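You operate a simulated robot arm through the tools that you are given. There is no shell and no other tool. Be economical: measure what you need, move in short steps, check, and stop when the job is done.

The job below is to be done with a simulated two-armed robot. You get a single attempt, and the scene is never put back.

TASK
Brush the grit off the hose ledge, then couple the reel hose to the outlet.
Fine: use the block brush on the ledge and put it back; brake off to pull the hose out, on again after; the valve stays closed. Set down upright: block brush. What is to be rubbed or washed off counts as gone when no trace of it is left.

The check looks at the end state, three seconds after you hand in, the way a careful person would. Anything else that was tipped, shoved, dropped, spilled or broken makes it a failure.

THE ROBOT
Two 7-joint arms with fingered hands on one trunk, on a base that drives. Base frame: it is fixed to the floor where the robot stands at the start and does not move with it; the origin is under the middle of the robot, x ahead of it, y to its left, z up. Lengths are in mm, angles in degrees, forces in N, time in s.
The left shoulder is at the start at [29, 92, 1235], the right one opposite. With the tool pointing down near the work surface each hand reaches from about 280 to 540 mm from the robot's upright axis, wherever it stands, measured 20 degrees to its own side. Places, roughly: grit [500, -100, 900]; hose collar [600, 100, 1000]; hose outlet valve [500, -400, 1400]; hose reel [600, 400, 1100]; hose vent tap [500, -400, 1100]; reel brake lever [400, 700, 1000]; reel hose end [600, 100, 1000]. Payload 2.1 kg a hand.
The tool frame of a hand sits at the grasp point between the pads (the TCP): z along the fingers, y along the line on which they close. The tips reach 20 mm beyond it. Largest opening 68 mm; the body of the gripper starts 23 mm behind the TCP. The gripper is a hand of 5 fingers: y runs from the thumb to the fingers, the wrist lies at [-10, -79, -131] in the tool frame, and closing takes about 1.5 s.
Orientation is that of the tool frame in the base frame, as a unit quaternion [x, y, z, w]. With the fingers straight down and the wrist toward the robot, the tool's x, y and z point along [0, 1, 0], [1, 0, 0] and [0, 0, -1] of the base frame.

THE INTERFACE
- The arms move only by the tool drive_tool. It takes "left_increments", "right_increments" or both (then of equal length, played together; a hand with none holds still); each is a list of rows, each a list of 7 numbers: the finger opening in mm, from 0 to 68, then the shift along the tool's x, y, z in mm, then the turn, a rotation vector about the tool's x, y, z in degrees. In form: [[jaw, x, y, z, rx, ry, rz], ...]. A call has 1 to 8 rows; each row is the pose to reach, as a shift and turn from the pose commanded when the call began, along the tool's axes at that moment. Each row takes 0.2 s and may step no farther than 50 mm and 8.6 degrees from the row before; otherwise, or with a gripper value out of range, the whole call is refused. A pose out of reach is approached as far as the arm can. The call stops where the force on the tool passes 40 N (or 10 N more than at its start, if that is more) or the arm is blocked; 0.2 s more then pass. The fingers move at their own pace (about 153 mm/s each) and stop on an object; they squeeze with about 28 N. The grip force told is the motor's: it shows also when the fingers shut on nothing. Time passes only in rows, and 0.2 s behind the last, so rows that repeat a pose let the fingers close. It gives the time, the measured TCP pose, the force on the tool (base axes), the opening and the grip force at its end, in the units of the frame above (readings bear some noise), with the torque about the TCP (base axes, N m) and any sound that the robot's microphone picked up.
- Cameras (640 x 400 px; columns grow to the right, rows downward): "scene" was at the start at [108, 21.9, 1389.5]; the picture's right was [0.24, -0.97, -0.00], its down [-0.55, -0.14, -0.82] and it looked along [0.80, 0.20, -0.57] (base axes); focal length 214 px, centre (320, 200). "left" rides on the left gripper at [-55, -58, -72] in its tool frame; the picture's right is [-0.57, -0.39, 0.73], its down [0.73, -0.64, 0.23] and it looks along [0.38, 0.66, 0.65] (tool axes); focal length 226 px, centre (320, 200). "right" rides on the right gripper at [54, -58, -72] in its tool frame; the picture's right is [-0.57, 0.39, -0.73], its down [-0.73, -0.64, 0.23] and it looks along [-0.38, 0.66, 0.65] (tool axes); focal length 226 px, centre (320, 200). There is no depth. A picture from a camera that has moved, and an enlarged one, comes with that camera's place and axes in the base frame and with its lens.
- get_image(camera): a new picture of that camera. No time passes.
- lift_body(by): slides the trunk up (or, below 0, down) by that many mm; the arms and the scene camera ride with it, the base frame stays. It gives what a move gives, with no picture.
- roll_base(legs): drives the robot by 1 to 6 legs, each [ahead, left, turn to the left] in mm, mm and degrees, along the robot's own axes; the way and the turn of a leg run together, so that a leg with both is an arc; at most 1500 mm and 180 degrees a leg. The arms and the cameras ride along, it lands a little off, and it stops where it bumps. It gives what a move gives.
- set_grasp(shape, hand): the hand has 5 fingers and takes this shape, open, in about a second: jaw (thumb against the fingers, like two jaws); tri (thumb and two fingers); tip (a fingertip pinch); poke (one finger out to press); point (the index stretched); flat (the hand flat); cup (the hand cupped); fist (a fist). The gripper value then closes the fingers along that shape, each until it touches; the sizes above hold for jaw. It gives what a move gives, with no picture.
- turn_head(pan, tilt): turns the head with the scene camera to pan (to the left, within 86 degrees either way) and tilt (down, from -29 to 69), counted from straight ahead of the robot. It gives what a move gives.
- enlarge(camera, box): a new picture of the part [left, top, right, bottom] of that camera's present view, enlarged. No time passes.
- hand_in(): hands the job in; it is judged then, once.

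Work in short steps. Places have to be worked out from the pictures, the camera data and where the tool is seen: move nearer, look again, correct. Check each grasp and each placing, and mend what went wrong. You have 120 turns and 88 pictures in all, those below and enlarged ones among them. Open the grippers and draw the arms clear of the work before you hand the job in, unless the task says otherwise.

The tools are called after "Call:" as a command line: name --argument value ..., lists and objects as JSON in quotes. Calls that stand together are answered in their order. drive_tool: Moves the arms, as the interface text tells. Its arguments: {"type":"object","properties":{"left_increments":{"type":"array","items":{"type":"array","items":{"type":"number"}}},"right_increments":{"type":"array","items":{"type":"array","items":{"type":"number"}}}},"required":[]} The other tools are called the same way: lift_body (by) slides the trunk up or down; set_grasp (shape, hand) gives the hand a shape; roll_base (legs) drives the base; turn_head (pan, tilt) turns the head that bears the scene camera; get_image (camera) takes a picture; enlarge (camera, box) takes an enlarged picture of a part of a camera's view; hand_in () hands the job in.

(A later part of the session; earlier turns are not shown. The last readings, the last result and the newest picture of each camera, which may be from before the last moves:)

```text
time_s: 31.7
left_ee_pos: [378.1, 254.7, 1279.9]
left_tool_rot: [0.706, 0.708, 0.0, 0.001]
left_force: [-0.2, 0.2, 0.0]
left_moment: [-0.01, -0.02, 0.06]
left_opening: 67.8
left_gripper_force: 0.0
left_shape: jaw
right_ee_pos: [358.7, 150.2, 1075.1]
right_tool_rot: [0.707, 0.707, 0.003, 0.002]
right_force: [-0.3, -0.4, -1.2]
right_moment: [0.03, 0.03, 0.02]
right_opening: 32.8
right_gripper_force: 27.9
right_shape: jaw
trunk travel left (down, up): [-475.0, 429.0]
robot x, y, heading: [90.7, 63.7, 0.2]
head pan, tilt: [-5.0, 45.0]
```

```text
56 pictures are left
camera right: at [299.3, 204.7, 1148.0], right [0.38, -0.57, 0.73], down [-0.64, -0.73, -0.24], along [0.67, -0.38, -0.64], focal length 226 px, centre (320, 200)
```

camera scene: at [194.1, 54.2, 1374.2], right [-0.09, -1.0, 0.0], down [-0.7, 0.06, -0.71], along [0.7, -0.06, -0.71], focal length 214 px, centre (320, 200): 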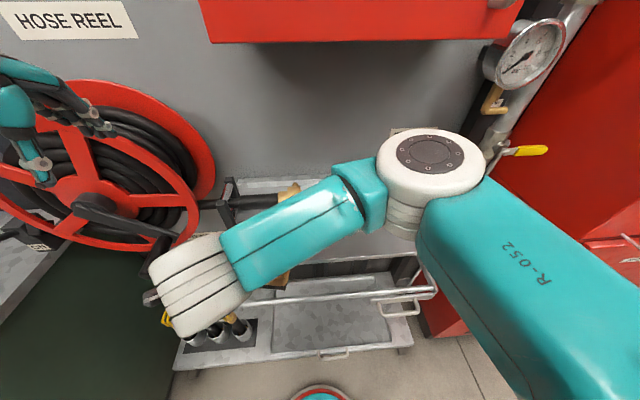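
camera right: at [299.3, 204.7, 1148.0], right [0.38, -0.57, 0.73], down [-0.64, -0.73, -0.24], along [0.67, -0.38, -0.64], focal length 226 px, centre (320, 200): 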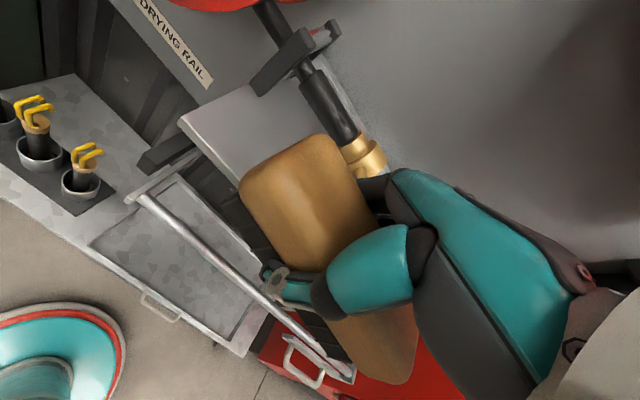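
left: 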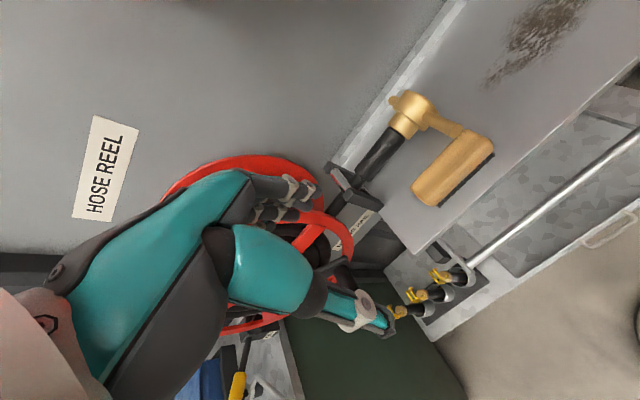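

I raise the hand to the earlier high pose where the ledge was visible.

Call:
drive_tool --right_increments '[[0, -22, 5, -32, 0, 0, 0], [0, -44, 10, -64, 0, 0, 0], [0, -66, 15, -96, 0, 0, 0], [0, -88, 20, -128, 0, 0, 0], [0, -110, 20, -160, 0, 0, 0]]'

Call:
enlarge --camera "scene" --box '[240, 120, 480, 270]'

```text
time_s: 32.9
left_ee_pos: [378.9, 254.5, 1280.7]
left_tool_rot: [0.707, 0.707, 0.0, 0.0]
left_force: [-0.2, -1.0, -0.5]
left_moment: [0.0, -0.02, 0.02]
left_opening: 67.7
left_gripper_force: 0.0
left_shape: jaw
right_ee_pos: [375.7, 39.6, 1236.2]
right_tool_rot: [0.707, 0.707, 0.003, 0.002]
right_force: [-0.3, 0.5, -1.5]
right_moment: [0.01, 0.01, -0.02]
right_opening: 32.8
right_gripper_force: 28.1
right_shape: jaw
trunk travel left (down, up): [-475.0, 429.0]
robot x, y, heading: [92.0, 56.8, -0.1]
head pan, tilt: [-5.0, 45.0]
```

```text
2.67 times, centred on (360, 195) of scene
camera zoom: at [194.0, 54.0, 1374.2], right [-0.09, -1.0, 0.0], down [-0.7, 0.06, -0.71], along [0.7, -0.06, -0.71], focal length 572 px, centre (213, 213)
```

zoom: 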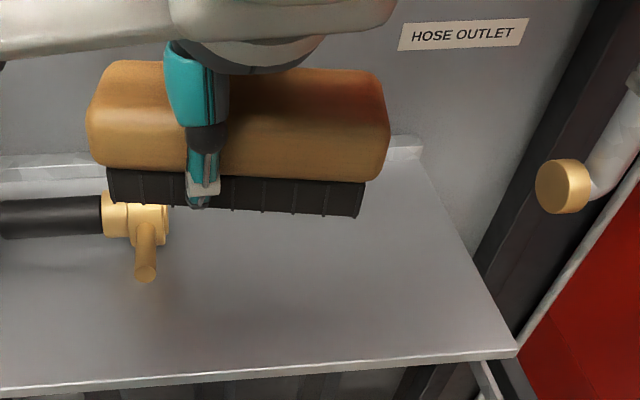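

The ledge looks clean. Now I return the brush: down in front of its place, with −7° yaw correction about tool z.

Call:
drive_tool --right_increments '[[0, 20, 10, 40, 0, 0, -2], [0, 40, 20, 80, 0, 0, -4], [0, 60, 30, 120, 0, 0, -6], [0, 80, 42, 160, 0, 0, -7], [0, 98, 56, 200, 0, 0, -7], [0, 98, 60, 236, 0, 0, -7]]'

Call:
get_image --camera "right"

Call:
enlarge --camera "scene" --box '[200, 140, 440, 290]'

```text
time_s: 34.3
left_ee_pos: [379.7, 255.0, 1280.0]
left_tool_rot: [0.706, 0.708, 0.0, 0.0]
left_force: [0.3, 0.6, -0.2]
left_moment: [0.02, 0.01, 0.02]
left_opening: 67.8
left_gripper_force: 0.1
left_shape: jaw
right_ee_pos: [438.3, 135.7, 999.6]
right_tool_rot: [0.663, 0.749, 0.004, 0.002]
right_force: [-0.2, 0.5, -1.1]
right_moment: [-0.03, 0.0, -0.01]
right_opening: 32.9
right_gripper_force: 28.4
right_shape: jaw
trunk travel left (down, up): [-475.0, 429.0]
robot x, y, heading: [93.1, 62.9, 0.1]
head pan, tilt: [-5.0, 45.0]
```

```text
54 pictures are left
camera right: at [373.1, 182.5, 1071.3], right [0.45, -0.52, 0.73], down [-0.54, -0.81, -0.24], along [0.71, -0.29, -0.64], focal length 226 px, centre (320, 200)
```

right: 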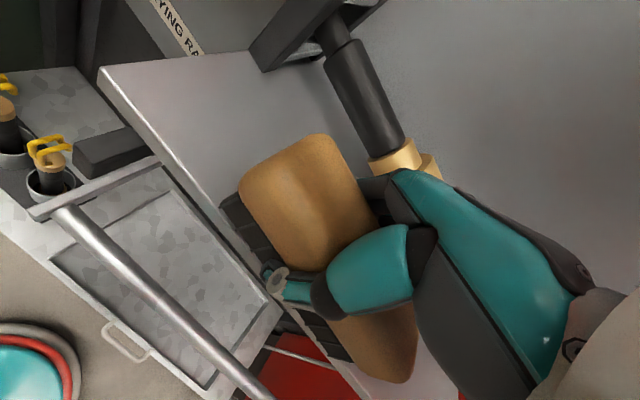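

```text
2.67 times, centred on (320, 215) of scene
camera zoom: at [194.2, 54.3, 1374.1], right [-0.09, -1.0, 0.0], down [-0.7, 0.06, -0.71], along [0.7, -0.06, -0.71], focal length 572 px, centre (320, 160)
```

zoom: 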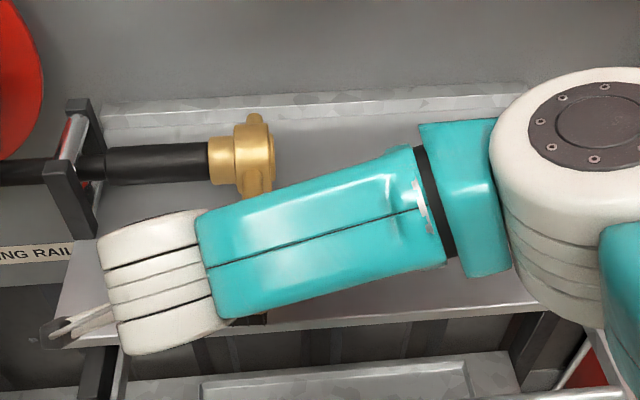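

Roughly aligned with the ledge. I move 26 mm forward and lower until contact.

Call:
drive_tool --right_increments '[[0, -1, 13, 10, 0, 0, 0], [0, -3, 26, 16, 0, 0, 0], [0, -3, 26, 21, 0, 0, 0], [0, -3, 26, 24, 0, 0, 0], [0, -3, 26, 27, 0, 0, 0]]'

```text
time_s: 35.5
left_ee_pos: [379.7, 254.5, 1279.2]
left_tool_rot: [0.707, 0.708, 0.001, 0.0]
left_force: [-0.1, -0.2, 0.0]
left_moment: [0.01, 0.02, 0.0]
left_opening: 67.7
left_gripper_force: 0.0
left_shape: jaw
right_ee_pos: [465.4, 136.0, 973.3]
right_tool_rot: [0.662, 0.749, 0.003, 0.002]
right_force: [1.1, -0.8, -0.7]
right_moment: [0.03, -0.01, 0.0]
right_opening: 32.7
right_gripper_force: 27.5
right_shape: jaw
trunk travel left (down, up): [-475.0, 429.0]
robot x, y, heading: [91.7, 57.6, -0.0]
head pan, tilt: [-5.0, 45.0]
```

No contact yet at z=973; I go down a little further.

Call:
drive_tool --right_increments '[[0, 0, 0, 2, 0, 0, 0], [0, 0, 0, 3.5, 0, 0, 0], [0, 0, 0, 3.5, 0, 0, 0]]'

Call:
get_image --camera "right"

```text
time_s: 36.3
left_ee_pos: [379.5, 255.9, 1279.6]
left_tool_rot: [0.707, 0.708, 0.0, 0.0]
left_force: [0.2, 0.2, 0.2]
left_moment: [0.01, 0.0, -0.01]
left_opening: 67.9
left_gripper_force: 0.1
left_shape: jaw
right_ee_pos: [464.2, 137.7, 969.9]
right_tool_rot: [0.662, 0.749, 0.003, 0.002]
right_force: [-0.5, 0.5, -0.7]
right_moment: [0.0, 0.0, 0.01]
right_opening: 32.6
right_gripper_force: 28.6
right_shape: jaw
trunk travel left (down, up): [-475.0, 429.0]
robot x, y, heading: [92.7, 59.4, 0.2]
head pan, tilt: [-5.0, 45.0]
```

```text
52 pictures are left
camera right: at [399.8, 184.4, 1042.3], right [0.45, -0.52, 0.73], down [-0.54, -0.81, -0.24], along [0.71, -0.29, -0.64], focal length 226 px, centre (320, 200)
```

right: 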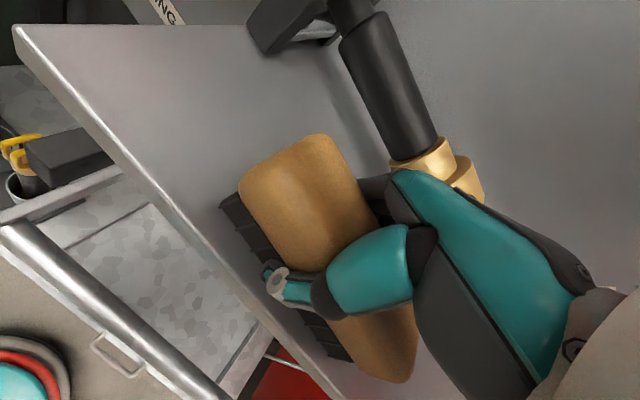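

Just about at the ledge. I go 2 mm more, then open gently.

Call:
drive_tool --right_increments '[[0, 0, 0, 1, 0, 0, 0], [0, 0, 0, 2, 0, 0, 0], [0, 0, 0, 2, 0, 0, 0]]'

Call:
drive_tool --right_increments '[[36, 0, 0, 0, 0, 0, 0], [40, 0, 0, 0, 0, 0, 0], [44, 0, 0, -1, 0, 0, 0], [50, 0, 0, -2, 0, 0, 0], [60, 0, 0, -4, 0, 0, 0], [60, 0, 0, -4, 0, 0, 0]]'

Call:
get_image --camera "right"

```text
time_s: 37.1
left_ee_pos: [378.1, 254.1, 1279.4]
left_tool_rot: [0.706, 0.708, 0.001, -0.001]
left_force: [-0.6, -0.4, 0.1]
left_moment: [0.02, 0.0, 0.01]
left_opening: 67.7
left_gripper_force: 0.0
left_shape: jaw
right_ee_pos: [464.9, 137.2, 968.7]
right_tool_rot: [0.663, 0.749, 0.004, 0.001]
right_force: [0.2, -1.1, 6.8]
right_moment: [0.07, -0.1, -0.04]
right_opening: 32.8
right_gripper_force: 27.7
right_shape: jaw
trunk travel left (down, up): [-475.0, 429.0]
robot x, y, heading: [91.9, 60.1, 0.2]
head pan, tilt: [-5.0, 45.0]
```

```text
time_s: 38.5
left_ee_pos: [380.9, 255.1, 1279.5]
left_tool_rot: [0.707, 0.707, 0.0, 0.001]
left_force: [-0.8, 0.3, -1.4]
left_moment: [-0.01, -0.01, 0.02]
left_opening: 67.8
left_gripper_force: 0.0
left_shape: jaw
right_ee_pos: [465.2, 138.6, 971.0]
right_tool_rot: [0.662, 0.749, 0.003, 0.002]
right_force: [0.6, 0.9, -0.2]
right_moment: [-0.05, -0.04, -0.04]
right_opening: 60.0
right_gripper_force: 0.1
right_shape: jaw
trunk travel left (down, up): [-475.0, 429.0]
robot x, y, heading: [93.0, 59.5, 0.0]
head pan, tilt: [-5.0, 45.0]
```

```text
51 pictures are left
camera right: at [399.4, 185.0, 1043.8], right [0.45, -0.52, 0.73], down [-0.54, -0.81, -0.24], along [0.71, -0.29, -0.64], focal length 226 px, centre (320, 200)
```

right: 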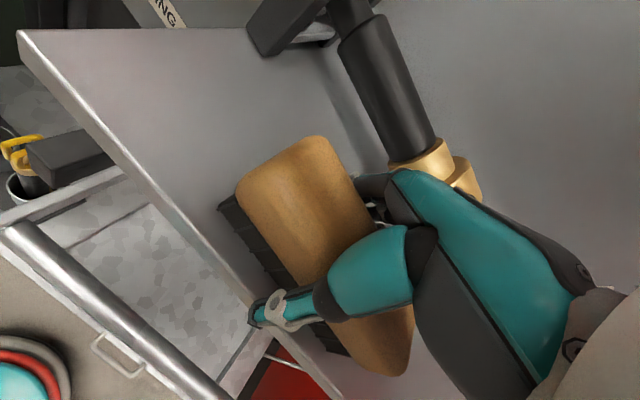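

Released. I raise the hand straight up slowly, then view from above.

Call:
drive_tool --right_increments '[[68, 0, 0, -10, 0, 0, 0], [68, 0, 0, -30, 0, 0, 0], [68, 0, 0, -70, 0, 0, 0], [68, 0, 0, -115, 0, 0, 0], [68, 0, 0, -160, 0, 0, 0], [68, 0, -30, -200, 0, 0, 0], [68, -40, -50, -220, 0, 0, 0], [68, -85, -60, -230, 0, 0, 0]]'

Call:
drive_tool --right_increments '[[68, -45, -15, -10, 0, 0, 3], [68, -90, -30, -20, 0, 0, 6], [68, -130, -40, -20, 0, 0, 7], [68, -170, -50, -20, 0, 0, 7]]'

Call:
enlarge --camera "scene" --box '[200, 120, 460, 285]'

```text
time_s: 40.3
left_ee_pos: [379.1, 255.0, 1279.3]
left_tool_rot: [0.707, 0.707, 0.001, 0.0]
left_force: [-1.1, 0.5, 0.3]
left_moment: [-0.02, 0.02, 0.0]
left_opening: 67.9
left_gripper_force: 0.1
left_shape: jaw
right_ee_pos: [413.0, 42.3, 1200.0]
right_tool_rot: [0.662, 0.749, 0.003, 0.003]
right_force: [0.2, 0.4, 0.2]
right_moment: [0.02, 0.0, 0.0]
right_opening: 67.9
right_gripper_force: 0.0
right_shape: jaw
trunk travel left (down, up): [-475.0, 429.0]
robot x, y, heading: [89.2, 58.0, 0.3]
head pan, tilt: [-5.0, 45.0]
```

```text
time_s: 41.3
left_ee_pos: [378.5, 254.1, 1279.3]
left_tool_rot: [0.706, 0.708, 0.001, 0.0]
left_force: [0.1, -0.1, 0.5]
left_moment: [-0.03, -0.02, 0.01]
left_opening: 67.7
left_gripper_force: 0.2
left_shape: jaw
right_ee_pos: [384.2, -130.8, 1220.6]
right_tool_rot: [0.707, 0.707, 0.003, 0.003]
right_force: [-0.8, -0.5, -0.4]
right_moment: [0.02, 0.02, 0.0]
right_opening: 67.9
right_gripper_force: 0.1
right_shape: jaw
trunk travel left (down, up): [-475.0, 429.0]
robot x, y, heading: [92.2, 65.0, -0.1]
head pan, tilt: [-5.0, 45.0]
```

```text
2.42 times, centred on (330, 202) of scene
camera zoom: at [193.8, 53.8, 1374.2], right [-0.09, -1.0, 0.0], down [-0.7, 0.06, -0.71], along [0.7, -0.06, -0.71], focal length 520 px, centre (296, 194)
```

zoom: 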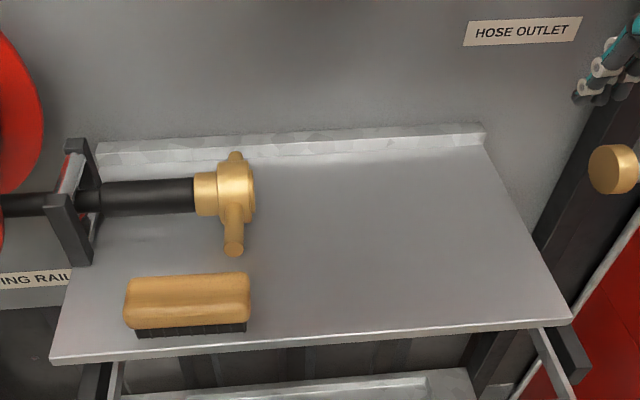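

Ledge clean, brush upright in place. Now to the brake: look left.

Call:
turn_head --pan 45 --tilt 35

Call:
drive_tool --left_increments '[[68, -40, -15, -30, 0, 0, 0], [68, -80, -30, -60, 0, 0, 0], [68, -120, -30, -90, 0, 0, 0]]'

Call:
get_image --camera "scene"

Call:
get_image --camera "left"

```text
time_s: 42.5
left_ee_pos: [380.1, 254.9, 1279.9]
left_tool_rot: [0.706, 0.708, 0.001, 0.0]
left_force: [0.4, 0.0, -0.6]
left_moment: [0.02, -0.03, -0.01]
left_opening: 67.7
left_gripper_force: 0.0
left_shape: jaw
right_ee_pos: [385.5, -129.8, 1219.3]
right_tool_rot: [0.707, 0.707, 0.004, 0.002]
right_force: [-0.5, -0.1, 0.2]
right_moment: [0.01, -0.01, 0.0]
right_opening: 67.9
right_gripper_force: 0.1
right_shape: jaw
trunk travel left (down, up): [-475.0, 429.0]
robot x, y, heading: [89.3, 61.8, 0.2]
head pan, tilt: [45.0, 35.0]
```

```text
refused: row 1 steps farther than a row can; nothing moved
```

```text
49 pictures are left
camera scene: at [175.3, 123.4, 1389.0], right [0.71, -0.71, 0.0], down [-0.41, -0.41, -0.82], along [0.58, 0.58, -0.57], focal length 214 px, centre (320, 200)
```

scene: 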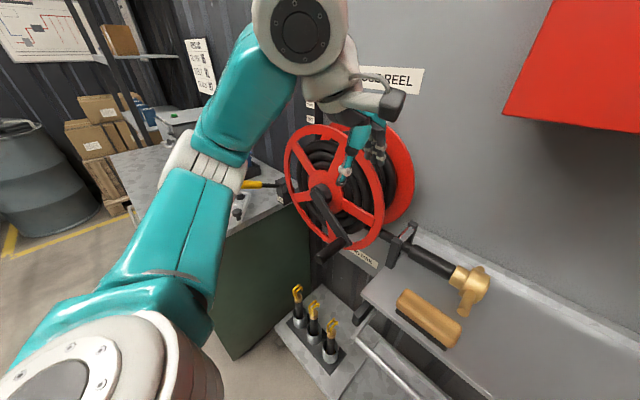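

```text
48 pictures are left
camera left: at [321.9, 201.2, 1351.7], right [-0.39, -0.57, -0.73], down [-0.64, 0.73, -0.23], along [0.66, 0.38, -0.65], focal length 226 px, centre (320, 200)
```

left: 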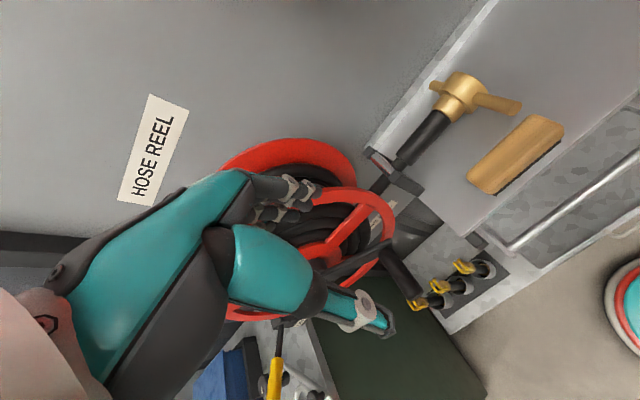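

Triangulated: brake lever handle ≈(410,602,1093), pivot ≈(465,526,1100). I roll back and left to see it and bring the left hand in reach.

Call:
roll_base --legs '[[-90, 0, 0], [0, 300, 0]]'

Call:
turn_head --pan 25 --tilt 35

Call:
get_image --camera "scene"

Call:
get_image --camera "left"

```text
time_s: 45.2
left_ee_pos: [290.2, 552.6, 1279.3]
left_tool_rot: [0.706, 0.708, 0.0, 0.0]
left_force: [0.4, 0.6, 0.3]
left_moment: [0.02, 0.0, 0.0]
left_opening: 67.8
left_gripper_force: 0.0
left_shape: jaw
right_ee_pos: [297.3, 167.8, 1218.3]
right_tool_rot: [0.706, 0.708, 0.002, 0.002]
right_force: [0.4, 0.6, -1.1]
right_moment: [0.06, 0.0, -0.01]
right_opening: 68.0
right_gripper_force: 0.0
right_shape: jaw
trunk travel left (down, up): [-475.0, 429.0]
robot x, y, heading: [3.3, 358.4, 0.0]
head pan, tilt: [45.0, 35.0]
```

```text
time_s: 46.0
left_ee_pos: [289.6, 551.5, 1279.0]
left_tool_rot: [0.706, 0.708, 0.0, 0.001]
left_force: [0.3, -0.1, -0.4]
left_moment: [-0.02, 0.0, -0.01]
left_opening: 68.1
left_gripper_force: 0.1
left_shape: jaw
right_ee_pos: [297.7, 166.2, 1219.8]
right_tool_rot: [0.706, 0.708, 0.003, 0.002]
right_force: [0.5, -0.3, 0.1]
right_moment: [0.01, 0.03, 0.03]
right_opening: 68.0
right_gripper_force: 0.0
right_shape: jaw
trunk travel left (down, up): [-475.0, 429.0]
robot x, y, heading: [1.7, 355.0, 0.4]
head pan, tilt: [25.0, 35.0]
```

```text
47 pictures are left
camera scene: at [103.6, 395.2, 1389.0], right [0.43, -0.9, 0.0], down [-0.52, -0.24, -0.82], along [0.74, 0.35, -0.57], focal length 214 px, centre (320, 200)
```

scene: 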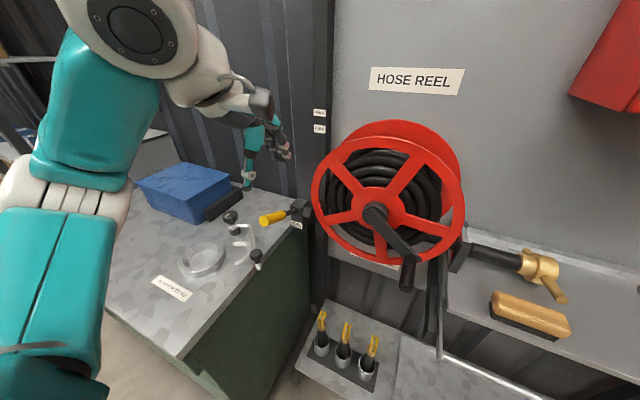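

```text
46 pictures are left
camera left: at [232.6, 498.2, 1351.7], right [-0.38, -0.57, -0.73], down [-0.64, 0.73, -0.23], along [0.66, 0.38, -0.65], focal length 226 px, centre (320, 200)
```

left: 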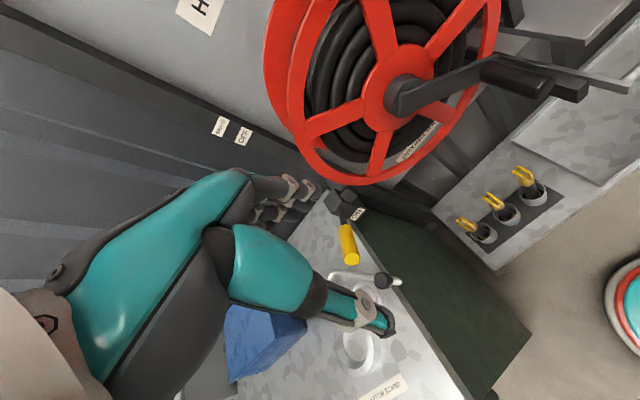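

Now I enlarge the lever region in both views to read labels and locate precisely.

Call:
enlarge --camera "scene" --box '[210, 95, 350, 275]'

Call:
enlarge --camera "left" --box '[200, 100, 440, 300]'

```text
2.22 times, centred on (280, 185) of scene
camera zoom: at [103.6, 395.2, 1389.0], right [0.43, -0.9, 0.0], down [-0.52, -0.24, -0.82], along [0.74, 0.35, -0.57], focal length 477 px, centre (409, 233)
```

zoom: 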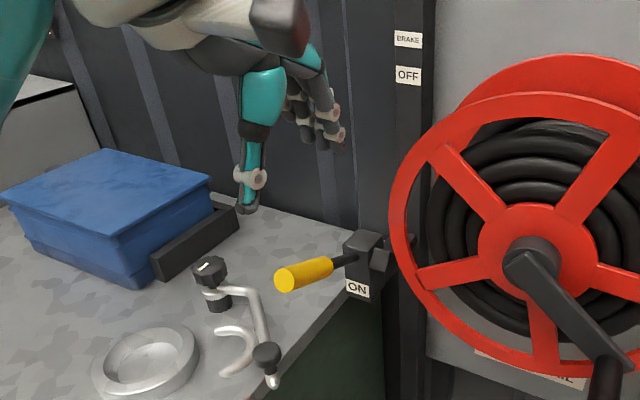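

```text
2.00 times, centred on (320, 200) of left
camera zoom: at [232.6, 498.2, 1351.7], right [-0.38, -0.57, -0.73], down [-0.64, 0.73, -0.23], along [0.66, 0.38, -0.65], focal length 452 px, centre (320, 200)
```

zoom: 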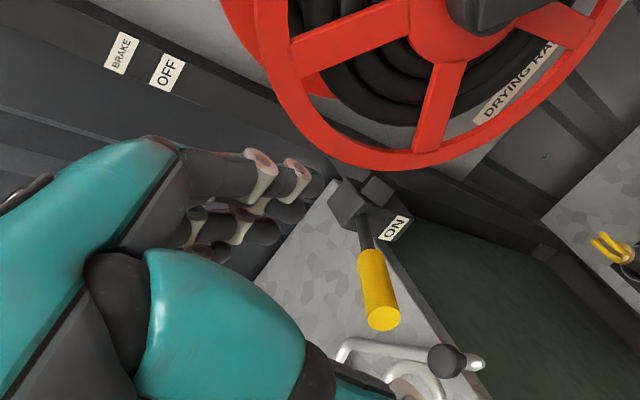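

ON = lever pointing toward me, OFF = up. Tip ≈(385,667,1071). I turn the left hand 90° so its jaws close along y, then tilt it forward.

Call:
drive_tool --left_increments '[[68, 0, 0, 0, 0, 0, -8.5], [68, 0, 0, 0, 0, 0, -17], [68, 0, 0, 0, 0, 0, -25.5], [68, 0, 0, 0, 0, 0, -34], [68, 0, 0, 0, 0, 0, -42.5], [68, 0, 0, 0, 0, 0, -51], [68, 0, 0, 0, 0, 0, -59.5], [68, 0, 0, 0, 0, 0, -68]]'

Call:
drive_tool --left_increments '[[68, 0, 0, 0, 0, 0, -7.5], [68, 0, 0, 0, 0, 0, -15], [68, 0, 0, 0, 0, 0, -22]]'

Call:
drive_tool --left_increments '[[68, 0, 0, 0, 0, -8, 0], [68, 0, 0, 0, 0, -16, 0], [68, 0, 0, 0, 0, -24, 0], [68, 0, 0, 0, 0, -32, 0], [68, 0, 0, 0, 0, -40, 0]]'

Call:
get_image --camera "scene"

```text
time_s: 47.8
left_ee_pos: [289.9, 551.6, 1279.5]
left_tool_rot: [0.188, 0.982, 0.001, 0.001]
left_force: [-0.4, 0.4, 0.4]
left_moment: [0.06, 0.02, 0.02]
left_opening: 67.7
left_gripper_force: 0.2
left_shape: jaw
right_ee_pos: [298.0, 166.4, 1219.2]
right_tool_rot: [0.706, 0.708, 0.002, 0.002]
right_force: [0.7, 0.8, -0.9]
right_moment: [0.0, 0.0, -0.05]
right_opening: 67.7
right_gripper_force: 0.1
right_shape: jaw
trunk travel left (down, up): [-475.0, 429.0]
robot x, y, heading: [0.1, 356.9, 0.3]
head pan, tilt: [25.0, 35.0]
```

```text
time_s: 48.6
left_ee_pos: [290.8, 551.4, 1279.9]
left_tool_rot: [-0.004, 1.0, 0.0, 0.0]
left_force: [0.1, -0.4, 0.5]
left_moment: [0.02, -0.02, 0.02]
left_opening: 67.6
left_gripper_force: 0.0
left_shape: jaw
right_ee_pos: [296.3, 167.0, 1219.9]
right_tool_rot: [0.706, 0.708, 0.004, 0.002]
right_force: [-1.3, -0.4, 0.9]
right_moment: [0.02, 0.02, -0.03]
right_opening: 68.1
right_gripper_force: 0.0
right_shape: jaw
trunk travel left (down, up): [-475.0, 429.0]
robot x, y, heading: [0.5, 355.7, -0.0]
head pan, tilt: [25.0, 35.0]
```

```text
time_s: 49.8
left_ee_pos: [289.7, 552.5, 1279.9]
left_tool_rot: [-0.003, 0.939, 0.001, 0.344]
left_force: [-0.7, 0.2, 0.5]
left_moment: [0.01, 0.02, 0.01]
left_opening: 67.8
left_gripper_force: 0.0
left_shape: jaw
right_ee_pos: [296.1, 166.5, 1219.3]
right_tool_rot: [0.706, 0.708, 0.003, 0.002]
right_force: [0.5, 0.0, 0.1]
right_moment: [0.01, 0.0, 0.0]
right_opening: 68.1
right_gripper_force: 0.0
right_shape: jaw
trunk travel left (down, up): [-475.0, 429.0]
robot x, y, heading: [4.2, 358.2, 0.1]
head pan, tilt: [25.0, 35.0]
```

```text
43 pictures are left
camera scene: at [103.6, 395.2, 1389.0], right [0.43, -0.9, 0.0], down [-0.52, -0.24, -0.82], along [0.74, 0.35, -0.57], focal length 214 px, centre (320, 200)
```

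scene: 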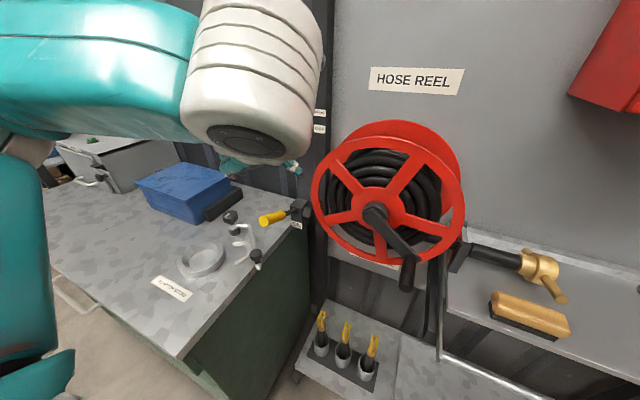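

Hand points forward-down, jaws along y. I move to a pre-grasp 60 mm short of the handle.

Call:
drive_tool --left_increments '[[68, 10, 23, 36, 0, 0, 0], [68, 20, 46, 72, 0, 0, 0], [68, 31, 70, 107, 0, 0, 0], [68, 41, 93, 143, 0, 0, 0], [68, 52, 116, 179, 0, 0, 0], [68, 52, 116, 179, 0, 0, 0]]'

Call:
get_image --camera "left"

Call:
enlarge --camera "scene" --box '[190, 130, 350, 280]'

```text
time_s: 51.2
left_ee_pos: [366.0, 669.0, 1110.1]
left_tool_rot: [-0.002, 0.939, 0.001, 0.343]
left_force: [-0.1, -0.2, 0.8]
left_moment: [0.02, -0.02, -0.02]
left_opening: 67.7
left_gripper_force: 0.1
left_shape: jaw
right_ee_pos: [296.8, 167.2, 1219.5]
right_tool_rot: [0.706, 0.708, 0.003, 0.002]
right_force: [0.2, -0.7, 0.0]
right_moment: [0.03, 0.0, 0.04]
right_opening: 67.8
right_gripper_force: 0.0
right_shape: jaw
trunk travel left (down, up): [-475.0, 429.0]
robot x, y, heading: [1.2, 362.6, 0.4]
head pan, tilt: [25.0, 35.0]
```

```text
42 pictures are left
camera left: at [361.7, 611.4, 1200.1], right [0.9, -0.38, -0.19], down [-0.41, -0.64, -0.65], along [0.12, 0.67, -0.74], focal length 226 px, centre (320, 200)
```

left: 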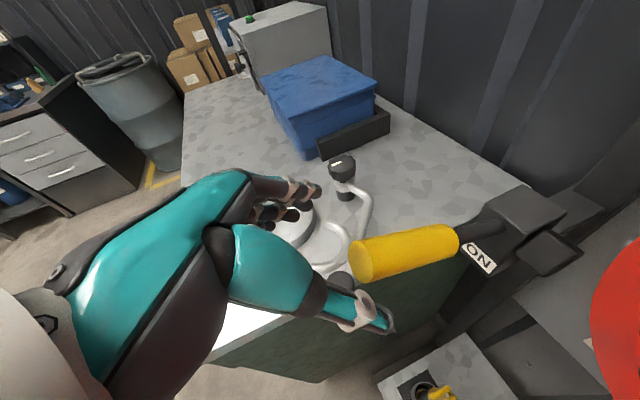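

```text
2.67 times, centred on (270, 205) of scene
camera zoom: at [103.7, 395.2, 1389.0], right [0.43, -0.9, 0.0], down [-0.52, -0.24, -0.82], along [0.74, 0.35, -0.57], focal length 572 px, centre (453, 187)
```

zoom: 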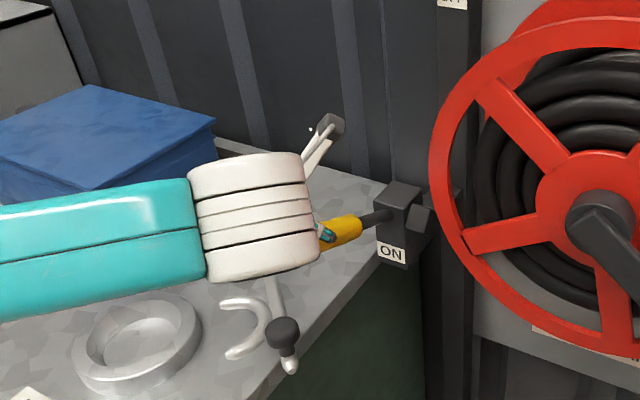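

Lever slopes up toward me: tip (388,669,1068), handle's far end (464,667,1032). I advance 69 mm along the tool axis to straddle the handle, then close.

Call:
drive_tool --left_increments '[[68, 0, -1, 25, 0, 0, 0], [68, 0, -1, 50, 0, 0, 0], [68, 0, -1, 69, 0, 0, 0], [68, 0, -1, 69, 0, 0, 0]]'

Call:
drive_tool --left_increments '[[30, 0, 0, 0, 0, 0, 0], [0, 0, 0, 0, 0, 0, 0], [0, 0, 0, 0, 0, 0, 0], [0, 0, 0, 0, 0, 0, 0], [0, 0, 0, 0, 0, 0, 0], [0, 0, 0, 0, 0, 0, 0], [0, 0, 0, 0, 0, 0, 0]]'

Call:
get_image --camera "left"

```text
time_s: 52.2
left_ee_pos: [409.5, 667.6, 1056.0]
left_tool_rot: [-0.002, 0.94, 0.001, 0.342]
left_force: [-1.7, -0.1, 1.9]
left_moment: [-0.01, 0.03, -0.01]
left_opening: 68.1
left_gripper_force: 0.1
left_shape: jaw
right_ee_pos: [296.9, 167.6, 1220.7]
right_tool_rot: [0.705, 0.709, 0.003, 0.002]
right_force: [-0.2, -0.3, 0.1]
right_moment: [0.01, -0.01, -0.02]
right_opening: 68.0
right_gripper_force: 0.1
right_shape: jaw
trunk travel left (down, up): [-475.0, 429.0]
robot x, y, heading: [-0.0, 359.7, 0.1]
head pan, tilt: [25.0, 35.0]
```

```text
time_s: 53.8
left_ee_pos: [410.1, 667.8, 1054.7]
left_tool_rot: [-0.002, 0.94, 0.0, 0.342]
left_force: [-3.0, -1.7, -4.0]
left_moment: [-0.1, 0.29, -0.04]
left_opening: 10.2
left_gripper_force: 27.9
left_shape: jaw
right_ee_pos: [296.5, 167.2, 1219.8]
right_tool_rot: [0.706, 0.708, 0.003, 0.002]
right_force: [0.4, 0.3, -0.3]
right_moment: [-0.04, 0.0, 0.0]
right_opening: 67.7
right_gripper_force: 0.0
right_shape: jaw
trunk travel left (down, up): [-475.0, 429.0]
robot x, y, heading: [2.0, 354.1, 0.2]
head pan, tilt: [25.0, 35.0]
```

```text
40 pictures are left
camera left: at [406.6, 610.1, 1146.1], right [0.9, -0.38, -0.19], down [-0.41, -0.64, -0.65], along [0.12, 0.66, -0.74], focal length 226 px, centre (320, 200)
```

left: 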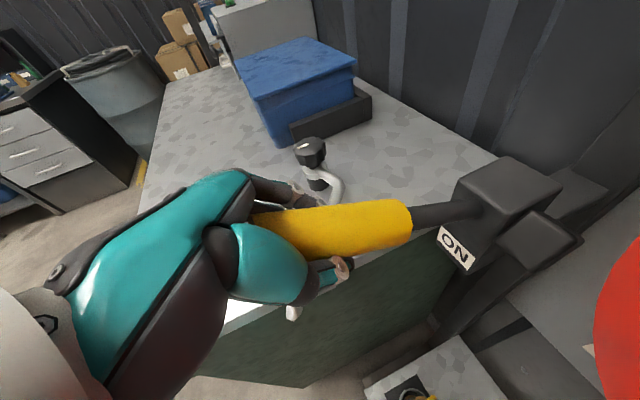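

The handle is in the hand. I raise along the arc for the first part and watch forces.

Call:
drive_tool --left_increments '[[0, -14, 0, -6, 0, 0, 0], [0, -27, 0, -10, 0, 0, 0], [0, -41, 0, -12, 0, 0, 0], [0, -56, 0, -13, 0, 0, 0]]'

Call:
get_image --camera "left"

```text
time_s: 54.8
left_ee_pos: [444.1, 669.0, 1102.2]
left_tool_rot: [-0.003, 0.939, 0.001, 0.343]
left_force: [-0.5, 1.3, -1.7]
left_moment: [0.0, 0.04, 0.04]
left_opening: 5.0
left_gripper_force: 27.9
left_shape: jaw
right_ee_pos: [297.1, 166.6, 1219.8]
right_tool_rot: [0.706, 0.708, 0.003, 0.002]
right_force: [-0.6, 0.1, -0.4]
right_moment: [0.01, -0.01, -0.03]
right_opening: 67.9
right_gripper_force: 0.0
right_shape: jaw
trunk travel left (down, up): [-475.0, 429.0]
robot x, y, heading: [-0.7, 359.5, 0.0]
head pan, tilt: [25.0, 35.0]
```

```text
39 pictures are left
camera left: at [440.6, 611.2, 1192.7], right [0.9, -0.38, -0.19], down [-0.41, -0.64, -0.65], along [0.12, 0.66, -0.74], focal length 226 px, centre (320, 200)
```

left: 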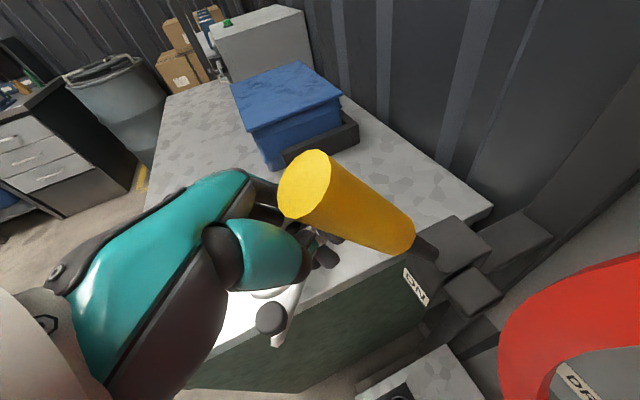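

The lever is swinging up, cradled on the closed fingers. I continue pushing along the arc toward +x.

Call:
drive_tool --left_increments '[[0, -14, 0, 1, 0, 0, 0], [0, -28, 0, 3, 0, 0, 0], [0, -42, 0, 8, 0, 0, 0], [0, -55, 0, 14, 0, 0, 0], [0, -66, 0, 21, 0, 0, 0], [0, -76, 0, 28, 0, 0, 0]]'

Call:
get_image --camera "left"

Call:
enlarge --camera "scene" --box '[190, 80, 350, 280]'

```text
time_s: 55.7
left_ee_pos: [477.7, 672.0, 1120.4]
left_tool_rot: [-0.008, 0.943, 0.003, 0.332]
left_force: [-19.5, 1.1, -3.5]
left_moment: [0.04, 0.12, -0.02]
left_opening: 5.7
left_gripper_force: 27.5
left_shape: jaw
right_ee_pos: [293.4, 169.6, 1220.6]
right_tool_rot: [0.705, 0.71, 0.004, 0.003]
right_force: [0.5, 0.0, 0.2]
right_moment: [-0.04, 0.01, -0.01]
right_opening: 68.0
right_gripper_force: 0.0
right_shape: jaw
trunk travel left (down, up): [-475.0, 429.0]
robot x, y, heading: [-0.6, 353.2, 0.2]
head pan, tilt: [25.0, 35.0]
stopped in row 4 (left hand): the force on the tool passed its limit at 49 N (the readings are from after the stop); the commanded pose is now the measured one
```

```text
38 pictures are left
camera left: at [477.3, 614.9, 1210.7], right [0.9, -0.37, -0.21], down [-0.42, -0.65, -0.64], along [0.1, 0.67, -0.74], focal length 226 px, centre (320, 200)
```

left: 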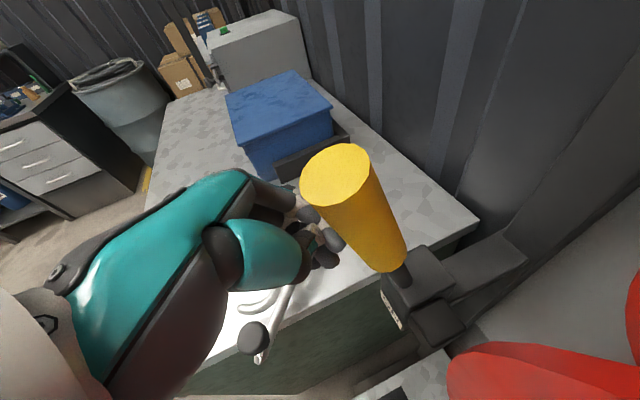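

```text
2.00 times, centred on (270, 180) of scene
camera zoom: at [99.9, 396.1, 1389.2], right [0.43, -0.9, 0.0], down [-0.52, -0.25, -0.82], along [0.74, 0.35, -0.57], focal length 429 px, centre (420, 240)
```

zoom: 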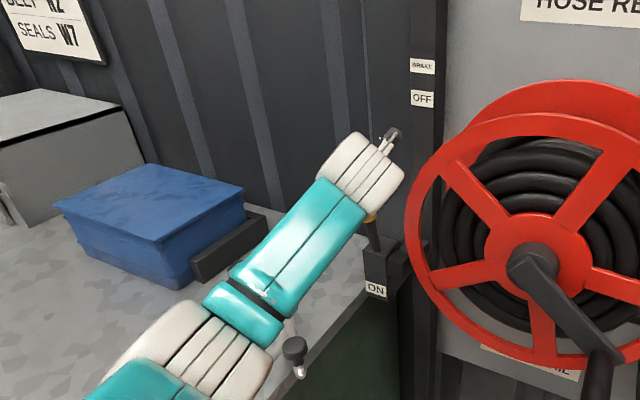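

It stopped at 49 N with the lever nearly upright – likely the OFF stop. I back away a bit and look whether it stays.

Call:
drive_tool --left_increments '[[0, 20, 0, -16, 0, 0, 0], [0, 40, 0, -40, 0, 0, 0], [0, 60, 0, -70, 0, 0, 0]]'

Call:
get_image --camera "left"

Call:
enlarge --camera "scene" --box '[190, 80, 350, 280]'

```text
time_s: 56.5
left_ee_pos: [390.1, 670.1, 1137.7]
left_tool_rot: [-0.006, 0.943, 0.002, 0.333]
left_force: [0.3, 0.3, -0.1]
left_moment: [0.01, -0.05, 0.0]
left_opening: 5.3
left_gripper_force: 28.0
left_shape: jaw
right_ee_pos: [297.0, 167.7, 1220.1]
right_tool_rot: [0.705, 0.709, 0.003, 0.002]
right_force: [-0.5, 0.4, 0.5]
right_moment: [-0.01, 0.02, 0.04]
right_opening: 68.0
right_gripper_force: 0.1
right_shape: jaw
trunk travel left (down, up): [-475.0, 429.0]
robot x, y, heading: [2.5, 360.4, 0.2]
head pan, tilt: [25.0, 35.0]
```

```text
36 pictures are left
camera left: at [389.3, 612.3, 1228.3], right [0.9, -0.38, -0.21], down [-0.42, -0.65, -0.64], along [0.1, 0.66, -0.74], focal length 226 px, centre (320, 200)
```

left: 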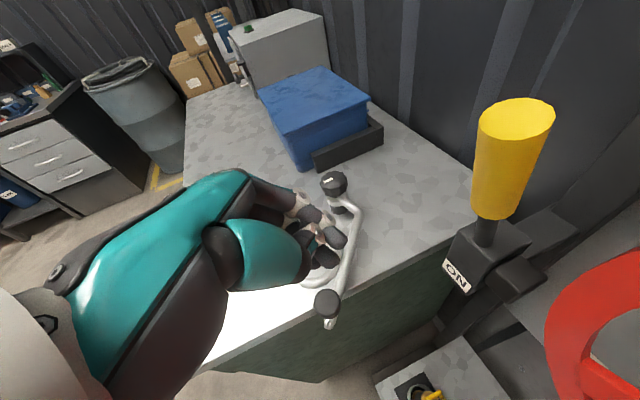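

```text
2.00 times, centred on (270, 180) of scene
camera zoom: at [103.2, 395.3, 1389.0], right [0.43, -0.9, 0.0], down [-0.52, -0.25, -0.82], along [0.74, 0.35, -0.57], focal length 429 px, centre (420, 240)
```

zoom: 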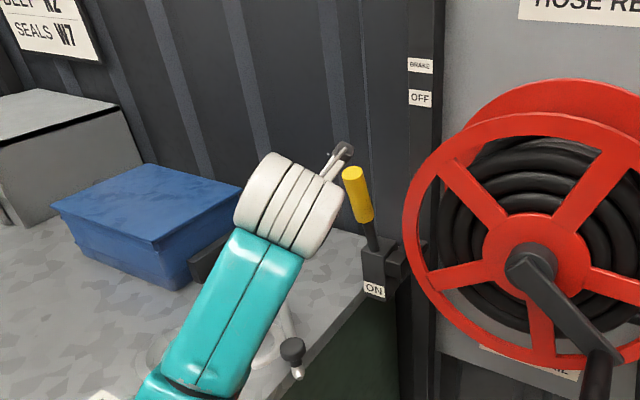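

Lever stays up at OFF. I withdraw the left hand upward and undo its tilt and yaw.

Call:
drive_tool --left_increments '[[68, -11, 0, -36, 0, 8, 0], [68, -22, 0, -72, 0, 16, 0], [68, -33, 0, -108, 0, 24, 0], [68, -44, 0, -145, 0, 32, 0], [68, -44, 0, -145, 0, 40, 0]]'

Call:
drive_tool --left_increments '[[68, 0, 0, 0, 0, 0, 8.5], [68, 0, -20, 0, 0, 0, 17], [68, 0, -40, 0, 0, 0, 25.5], [68, 0, -60, 0, 0, 0, 34], [68, 0, -80, 0, 0, 0, 42.5], [68, 0, -100, 0, 0, 0, 51], [68, 0, -120, 0, 0, 0, 59.5], [68, 0, -120, 0, 0, 0, 68]]'

Call:
drive_tool --left_increments '[[68, 0, 0, 0, 0, 0, 7.5], [68, 0, 0, 0, 0, 0, 15], [68, 0, 0, 0, 0, 0, 22]]'

Call:
roll_base --legs '[[0, -590, 0], [90, 0, 0]]'

Call:
turn_head --pan -15 --tilt 40

Call:
get_image --camera "scene"

```text
time_s: 57.7
left_ee_pos: [335.7, 668.9, 1278.0]
left_tool_rot: [-0.005, 1.0, -0.002, -0.01]
left_force: [-0.7, 0.8, -0.3]
left_moment: [-0.02, -0.01, 0.0]
left_opening: 67.9
left_gripper_force: 0.1
left_shape: jaw
right_ee_pos: [296.4, 167.7, 1220.7]
right_tool_rot: [0.705, 0.709, 0.003, 0.001]
right_force: [-0.2, 0.3, 0.7]
right_moment: [0.0, 0.0, -0.01]
right_opening: 68.0
right_gripper_force: 0.1
right_shape: jaw
trunk travel left (down, up): [-475.0, 429.0]
robot x, y, heading: [1.7, 356.8, 0.1]
head pan, tilt: [25.0, 35.0]
```

```text
time_s: 59.5
left_ee_pos: [358.4, 574.1, 1280.5]
left_tool_rot: [0.555, 0.832, -0.006, -0.007]
left_force: [0.8, -0.2, -0.4]
left_moment: [0.02, 0.03, -0.03]
left_opening: 67.8
left_gripper_force: 0.1
left_shape: jaw
left hand out of reach, approached as far as the arm can: row 6, 7, 8
right_ee_pos: [296.6, 167.4, 1219.7]
right_tool_rot: [0.705, 0.709, 0.003, 0.002]
right_force: [0.0, -0.5, -0.4]
right_moment: [0.01, -0.02, -0.01]
right_opening: 68.0
right_gripper_force: 0.1
right_shape: jaw
trunk travel left (down, up): [-475.0, 429.0]
robot x, y, heading: [1.7, 357.8, 0.2]
head pan, tilt: [25.0, 35.0]
```

```text
time_s: 60.3
left_ee_pos: [362.8, 577.1, 1281.7]
left_tool_rot: [0.704, 0.711, -0.006, -0.005]
left_force: [0.2, -0.4, -0.1]
left_moment: [0.0, -0.01, -0.03]
left_opening: 67.8
left_gripper_force: 0.0
left_shape: jaw
left hand out of reach, approached as far as the arm can: row 2, 3
right_ee_pos: [297.0, 166.8, 1220.1]
right_tool_rot: [0.706, 0.708, 0.003, 0.001]
right_force: [-0.2, -1.3, -0.1]
right_moment: [0.0, 0.0, 0.02]
right_opening: 67.8
right_gripper_force: 0.0
right_shape: jaw
trunk travel left (down, up): [-475.0, 429.0]
robot x, y, heading: [0.3, 358.6, 0.3]
head pan, tilt: [25.0, 35.0]
```

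```text
time_s: 64.3
left_ee_pos: [454.0, 0.2, 1281.3]
left_tool_rot: [0.699, 0.715, -0.008, -0.007]
left_force: [1.1, 0.5, -0.1]
left_moment: [0.01, 0.02, 0.01]
left_opening: 67.7
left_gripper_force: 0.1
left_shape: jaw
right_ee_pos: [393.9, -409.2, 1219.5]
right_tool_rot: [0.702, 0.712, 0.003, 0.002]
right_force: [-0.4, -1.7, 0.7]
right_moment: [-0.02, -0.02, 0.03]
right_opening: 67.7
right_gripper_force: 0.1
right_shape: jaw
trunk travel left (down, up): [-475.0, 429.0]
robot x, y, heading: [93.8, -222.3, 1.3]
head pan, tilt: [25.0, 35.0]
```

```text
time_s: 65.4
left_ee_pos: [454.1, -0.1, 1281.6]
left_tool_rot: [0.699, 0.715, -0.006, -0.006]
left_force: [0.4, 0.4, -0.3]
left_moment: [0.04, 0.01, 0.03]
left_opening: 67.8
left_gripper_force: 0.1
left_shape: jaw
right_ee_pos: [393.3, -409.6, 1219.7]
right_tool_rot: [0.701, 0.713, 0.003, 0.002]
right_force: [-0.2, 0.5, -0.6]
right_moment: [-0.03, 0.02, 0.02]
right_opening: 68.2
right_gripper_force: 0.1
right_shape: jaw
trunk travel left (down, up): [-475.0, 429.0]
robot x, y, heading: [93.9, -221.7, 0.9]
head pan, tilt: [-15.0, 40.0]
```

```text
34 pictures are left
camera scene: at [200.5, -243.3, 1381.4], right [-0.24, -0.97, 0.0], down [-0.62, 0.16, -0.77], along [0.74, -0.19, -0.64], focal length 214 px, centre (320, 200)
```

scene: 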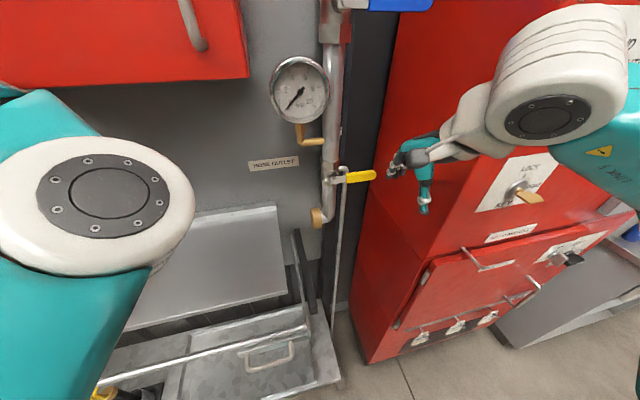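

Call:
enlarge --camera "scene" --box '[240, 40, 400, 240]'

```text
2.00 times, centred on (320, 140) of scene
camera zoom: at [200.5, -243.3, 1381.4], right [-0.24, -0.97, 0.0], down [-0.62, 0.16, -0.77], along [0.74, -0.19, -0.64], focal length 429 px, centre (320, 320)
```

zoom: 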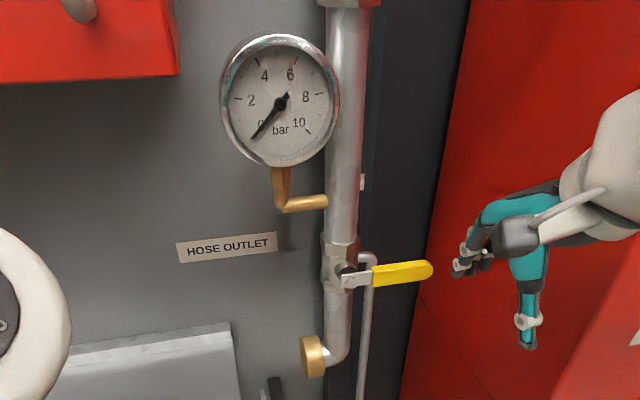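

Gauge reads 0 bar and the outlet faces +y at about (571,−325,1000), on the hose's axis. I roll left so the left hand can take the hose grip, with the right arm still aside.

Call:
roll_base --legs '[[10, 160, -0.9]]'

Call:
turn_head --pan 20 --tilt 45

Call:
enlarge --camera "scene" --box '[160, 100, 460, 290]'

Call:
get_image --camera "left"

```text
time_s: 66.8
left_ee_pos: [466.4, 153.3, 1281.4]
left_tool_rot: [0.705, 0.71, -0.006, -0.006]
left_force: [-0.7, -0.3, 0.0]
left_moment: [0.0, -0.03, 0.03]
left_opening: 68.0
left_gripper_force: 0.0
left_shape: jaw
right_ee_pos: [398.3, -255.0, 1218.9]
right_tool_rot: [0.707, 0.707, 0.003, 0.002]
right_force: [0.0, 0.2, -0.6]
right_moment: [0.0, -0.03, 0.01]
right_opening: 67.9
right_gripper_force: 0.0
right_shape: jaw
trunk travel left (down, up): [-475.0, 429.0]
robot x, y, heading: [103.8, -62.4, -0.0]
head pan, tilt: [-15.0, 40.0]
```

```text
time_s: 67.8
left_ee_pos: [466.1, 153.7, 1282.2]
left_tool_rot: [0.705, 0.709, -0.006, -0.006]
left_force: [0.3, 0.1, 0.1]
left_moment: [-0.01, 0.01, 0.0]
left_opening: 67.8
left_gripper_force: 0.0
left_shape: jaw
right_ee_pos: [398.8, -255.0, 1219.6]
right_tool_rot: [0.707, 0.707, 0.003, 0.002]
right_force: [-0.5, -0.2, 0.3]
right_moment: [0.03, 0.04, -0.01]
right_opening: 67.7
right_gripper_force: 0.0
right_shape: jaw
trunk travel left (down, up): [-475.0, 429.0]
robot x, y, heading: [108.9, -65.6, -0.0]
head pan, tilt: [20.0, 45.0]
```

```text
2.11 times, centred on (310, 195) of scene
camera zoom: at [203.1, -36.3, 1374.2], right [0.34, -0.94, 0.0], down [-0.66, -0.24, -0.71], along [0.66, 0.24, -0.71], focal length 452 px, centre (341, 210)
```

zoom: 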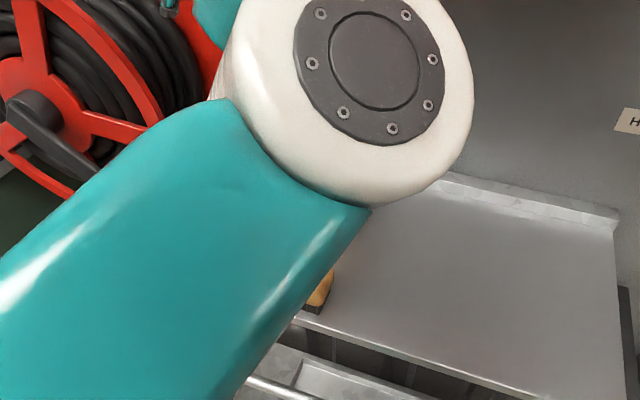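

```text
31 pictures are left
camera left: at [410.1, 99.6, 1354.8], right [-0.4, -0.57, -0.72], down [-0.65, 0.73, -0.22], along [0.65, 0.38, -0.66], focal length 226 px, centre (320, 200)
```

left: 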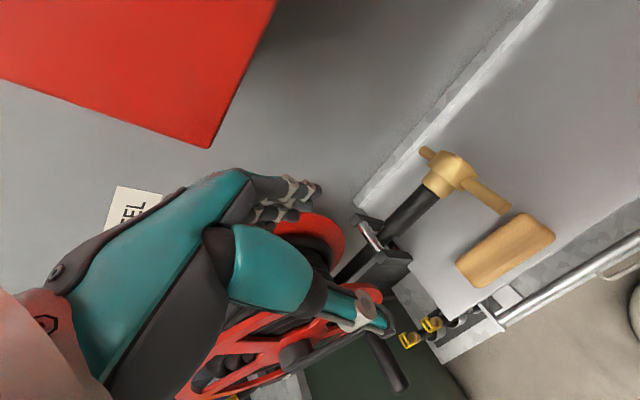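

I bring the left hand over the hose grip (x≈575, y≈165), stopping at z≈1075.

Call:
drive_tool --left_increments '[[68, 2, 18, 35, -0.3, 0, 0], [68, 4, 37, 70, -0.6, 0, 0], [68, 6, 56, 105, -1, 0, 0], [68, 8, 75, 140, -1, 0, 0], [68, 10, 94, 175, -1, 0, 0], [68, 11, 112, 207, -1, 0, 0], [68, 11, 112, 207, -1, 0, 0]]'

Call:
get_image --camera "left"

Call:
get_image --camera "scene"

```text
time_s: 69.4
left_ee_pos: [572.0, 164.4, 1072.3]
left_tool_rot: [0.704, 0.71, 0.0, 0.0]
left_force: [0.3, 0.6, -0.5]
left_moment: [-0.03, 0.02, 0.03]
left_opening: 67.7
left_gripper_force: 0.1
left_shape: jaw
right_ee_pos: [399.0, -256.7, 1219.3]
right_tool_rot: [0.707, 0.707, 0.003, 0.001]
right_force: [-0.1, 0.2, 0.3]
right_moment: [-0.02, 0.02, 0.02]
right_opening: 68.1
right_gripper_force: 0.1
right_shape: jaw
trunk travel left (down, up): [-475.0, 429.0]
robot x, y, heading: [103.6, -66.7, -0.2]
head pan, tilt: [20.0, 45.0]
```

```text
30 pictures are left
camera left: at [516.3, 110.8, 1144.2], right [-0.38, -0.57, -0.73], down [-0.65, 0.73, -0.23], along [0.66, 0.38, -0.65], focal length 226 px, centre (320, 200)
```

left: 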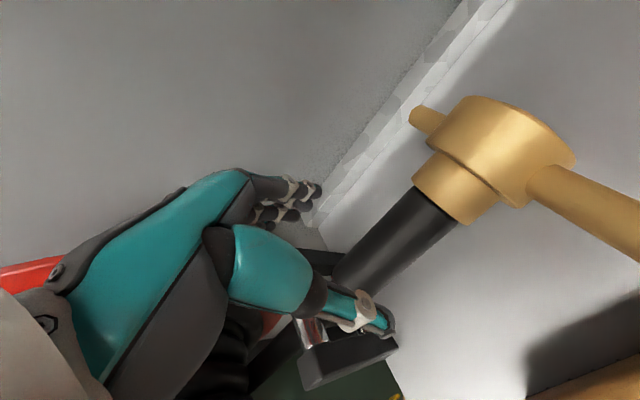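

```text
29 pictures are left
camera scene: at [203.1, -36.2, 1374.2], right [0.34, -0.94, 0.0], down [-0.66, -0.24, -0.71], along [0.66, 0.24, -0.71], focal length 214 px, centre (320, 200)
```

scene: 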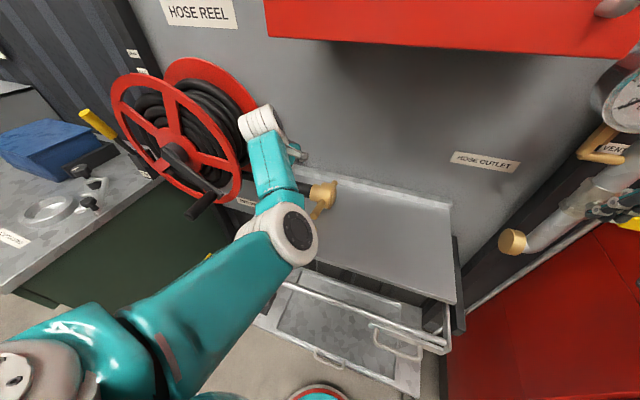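

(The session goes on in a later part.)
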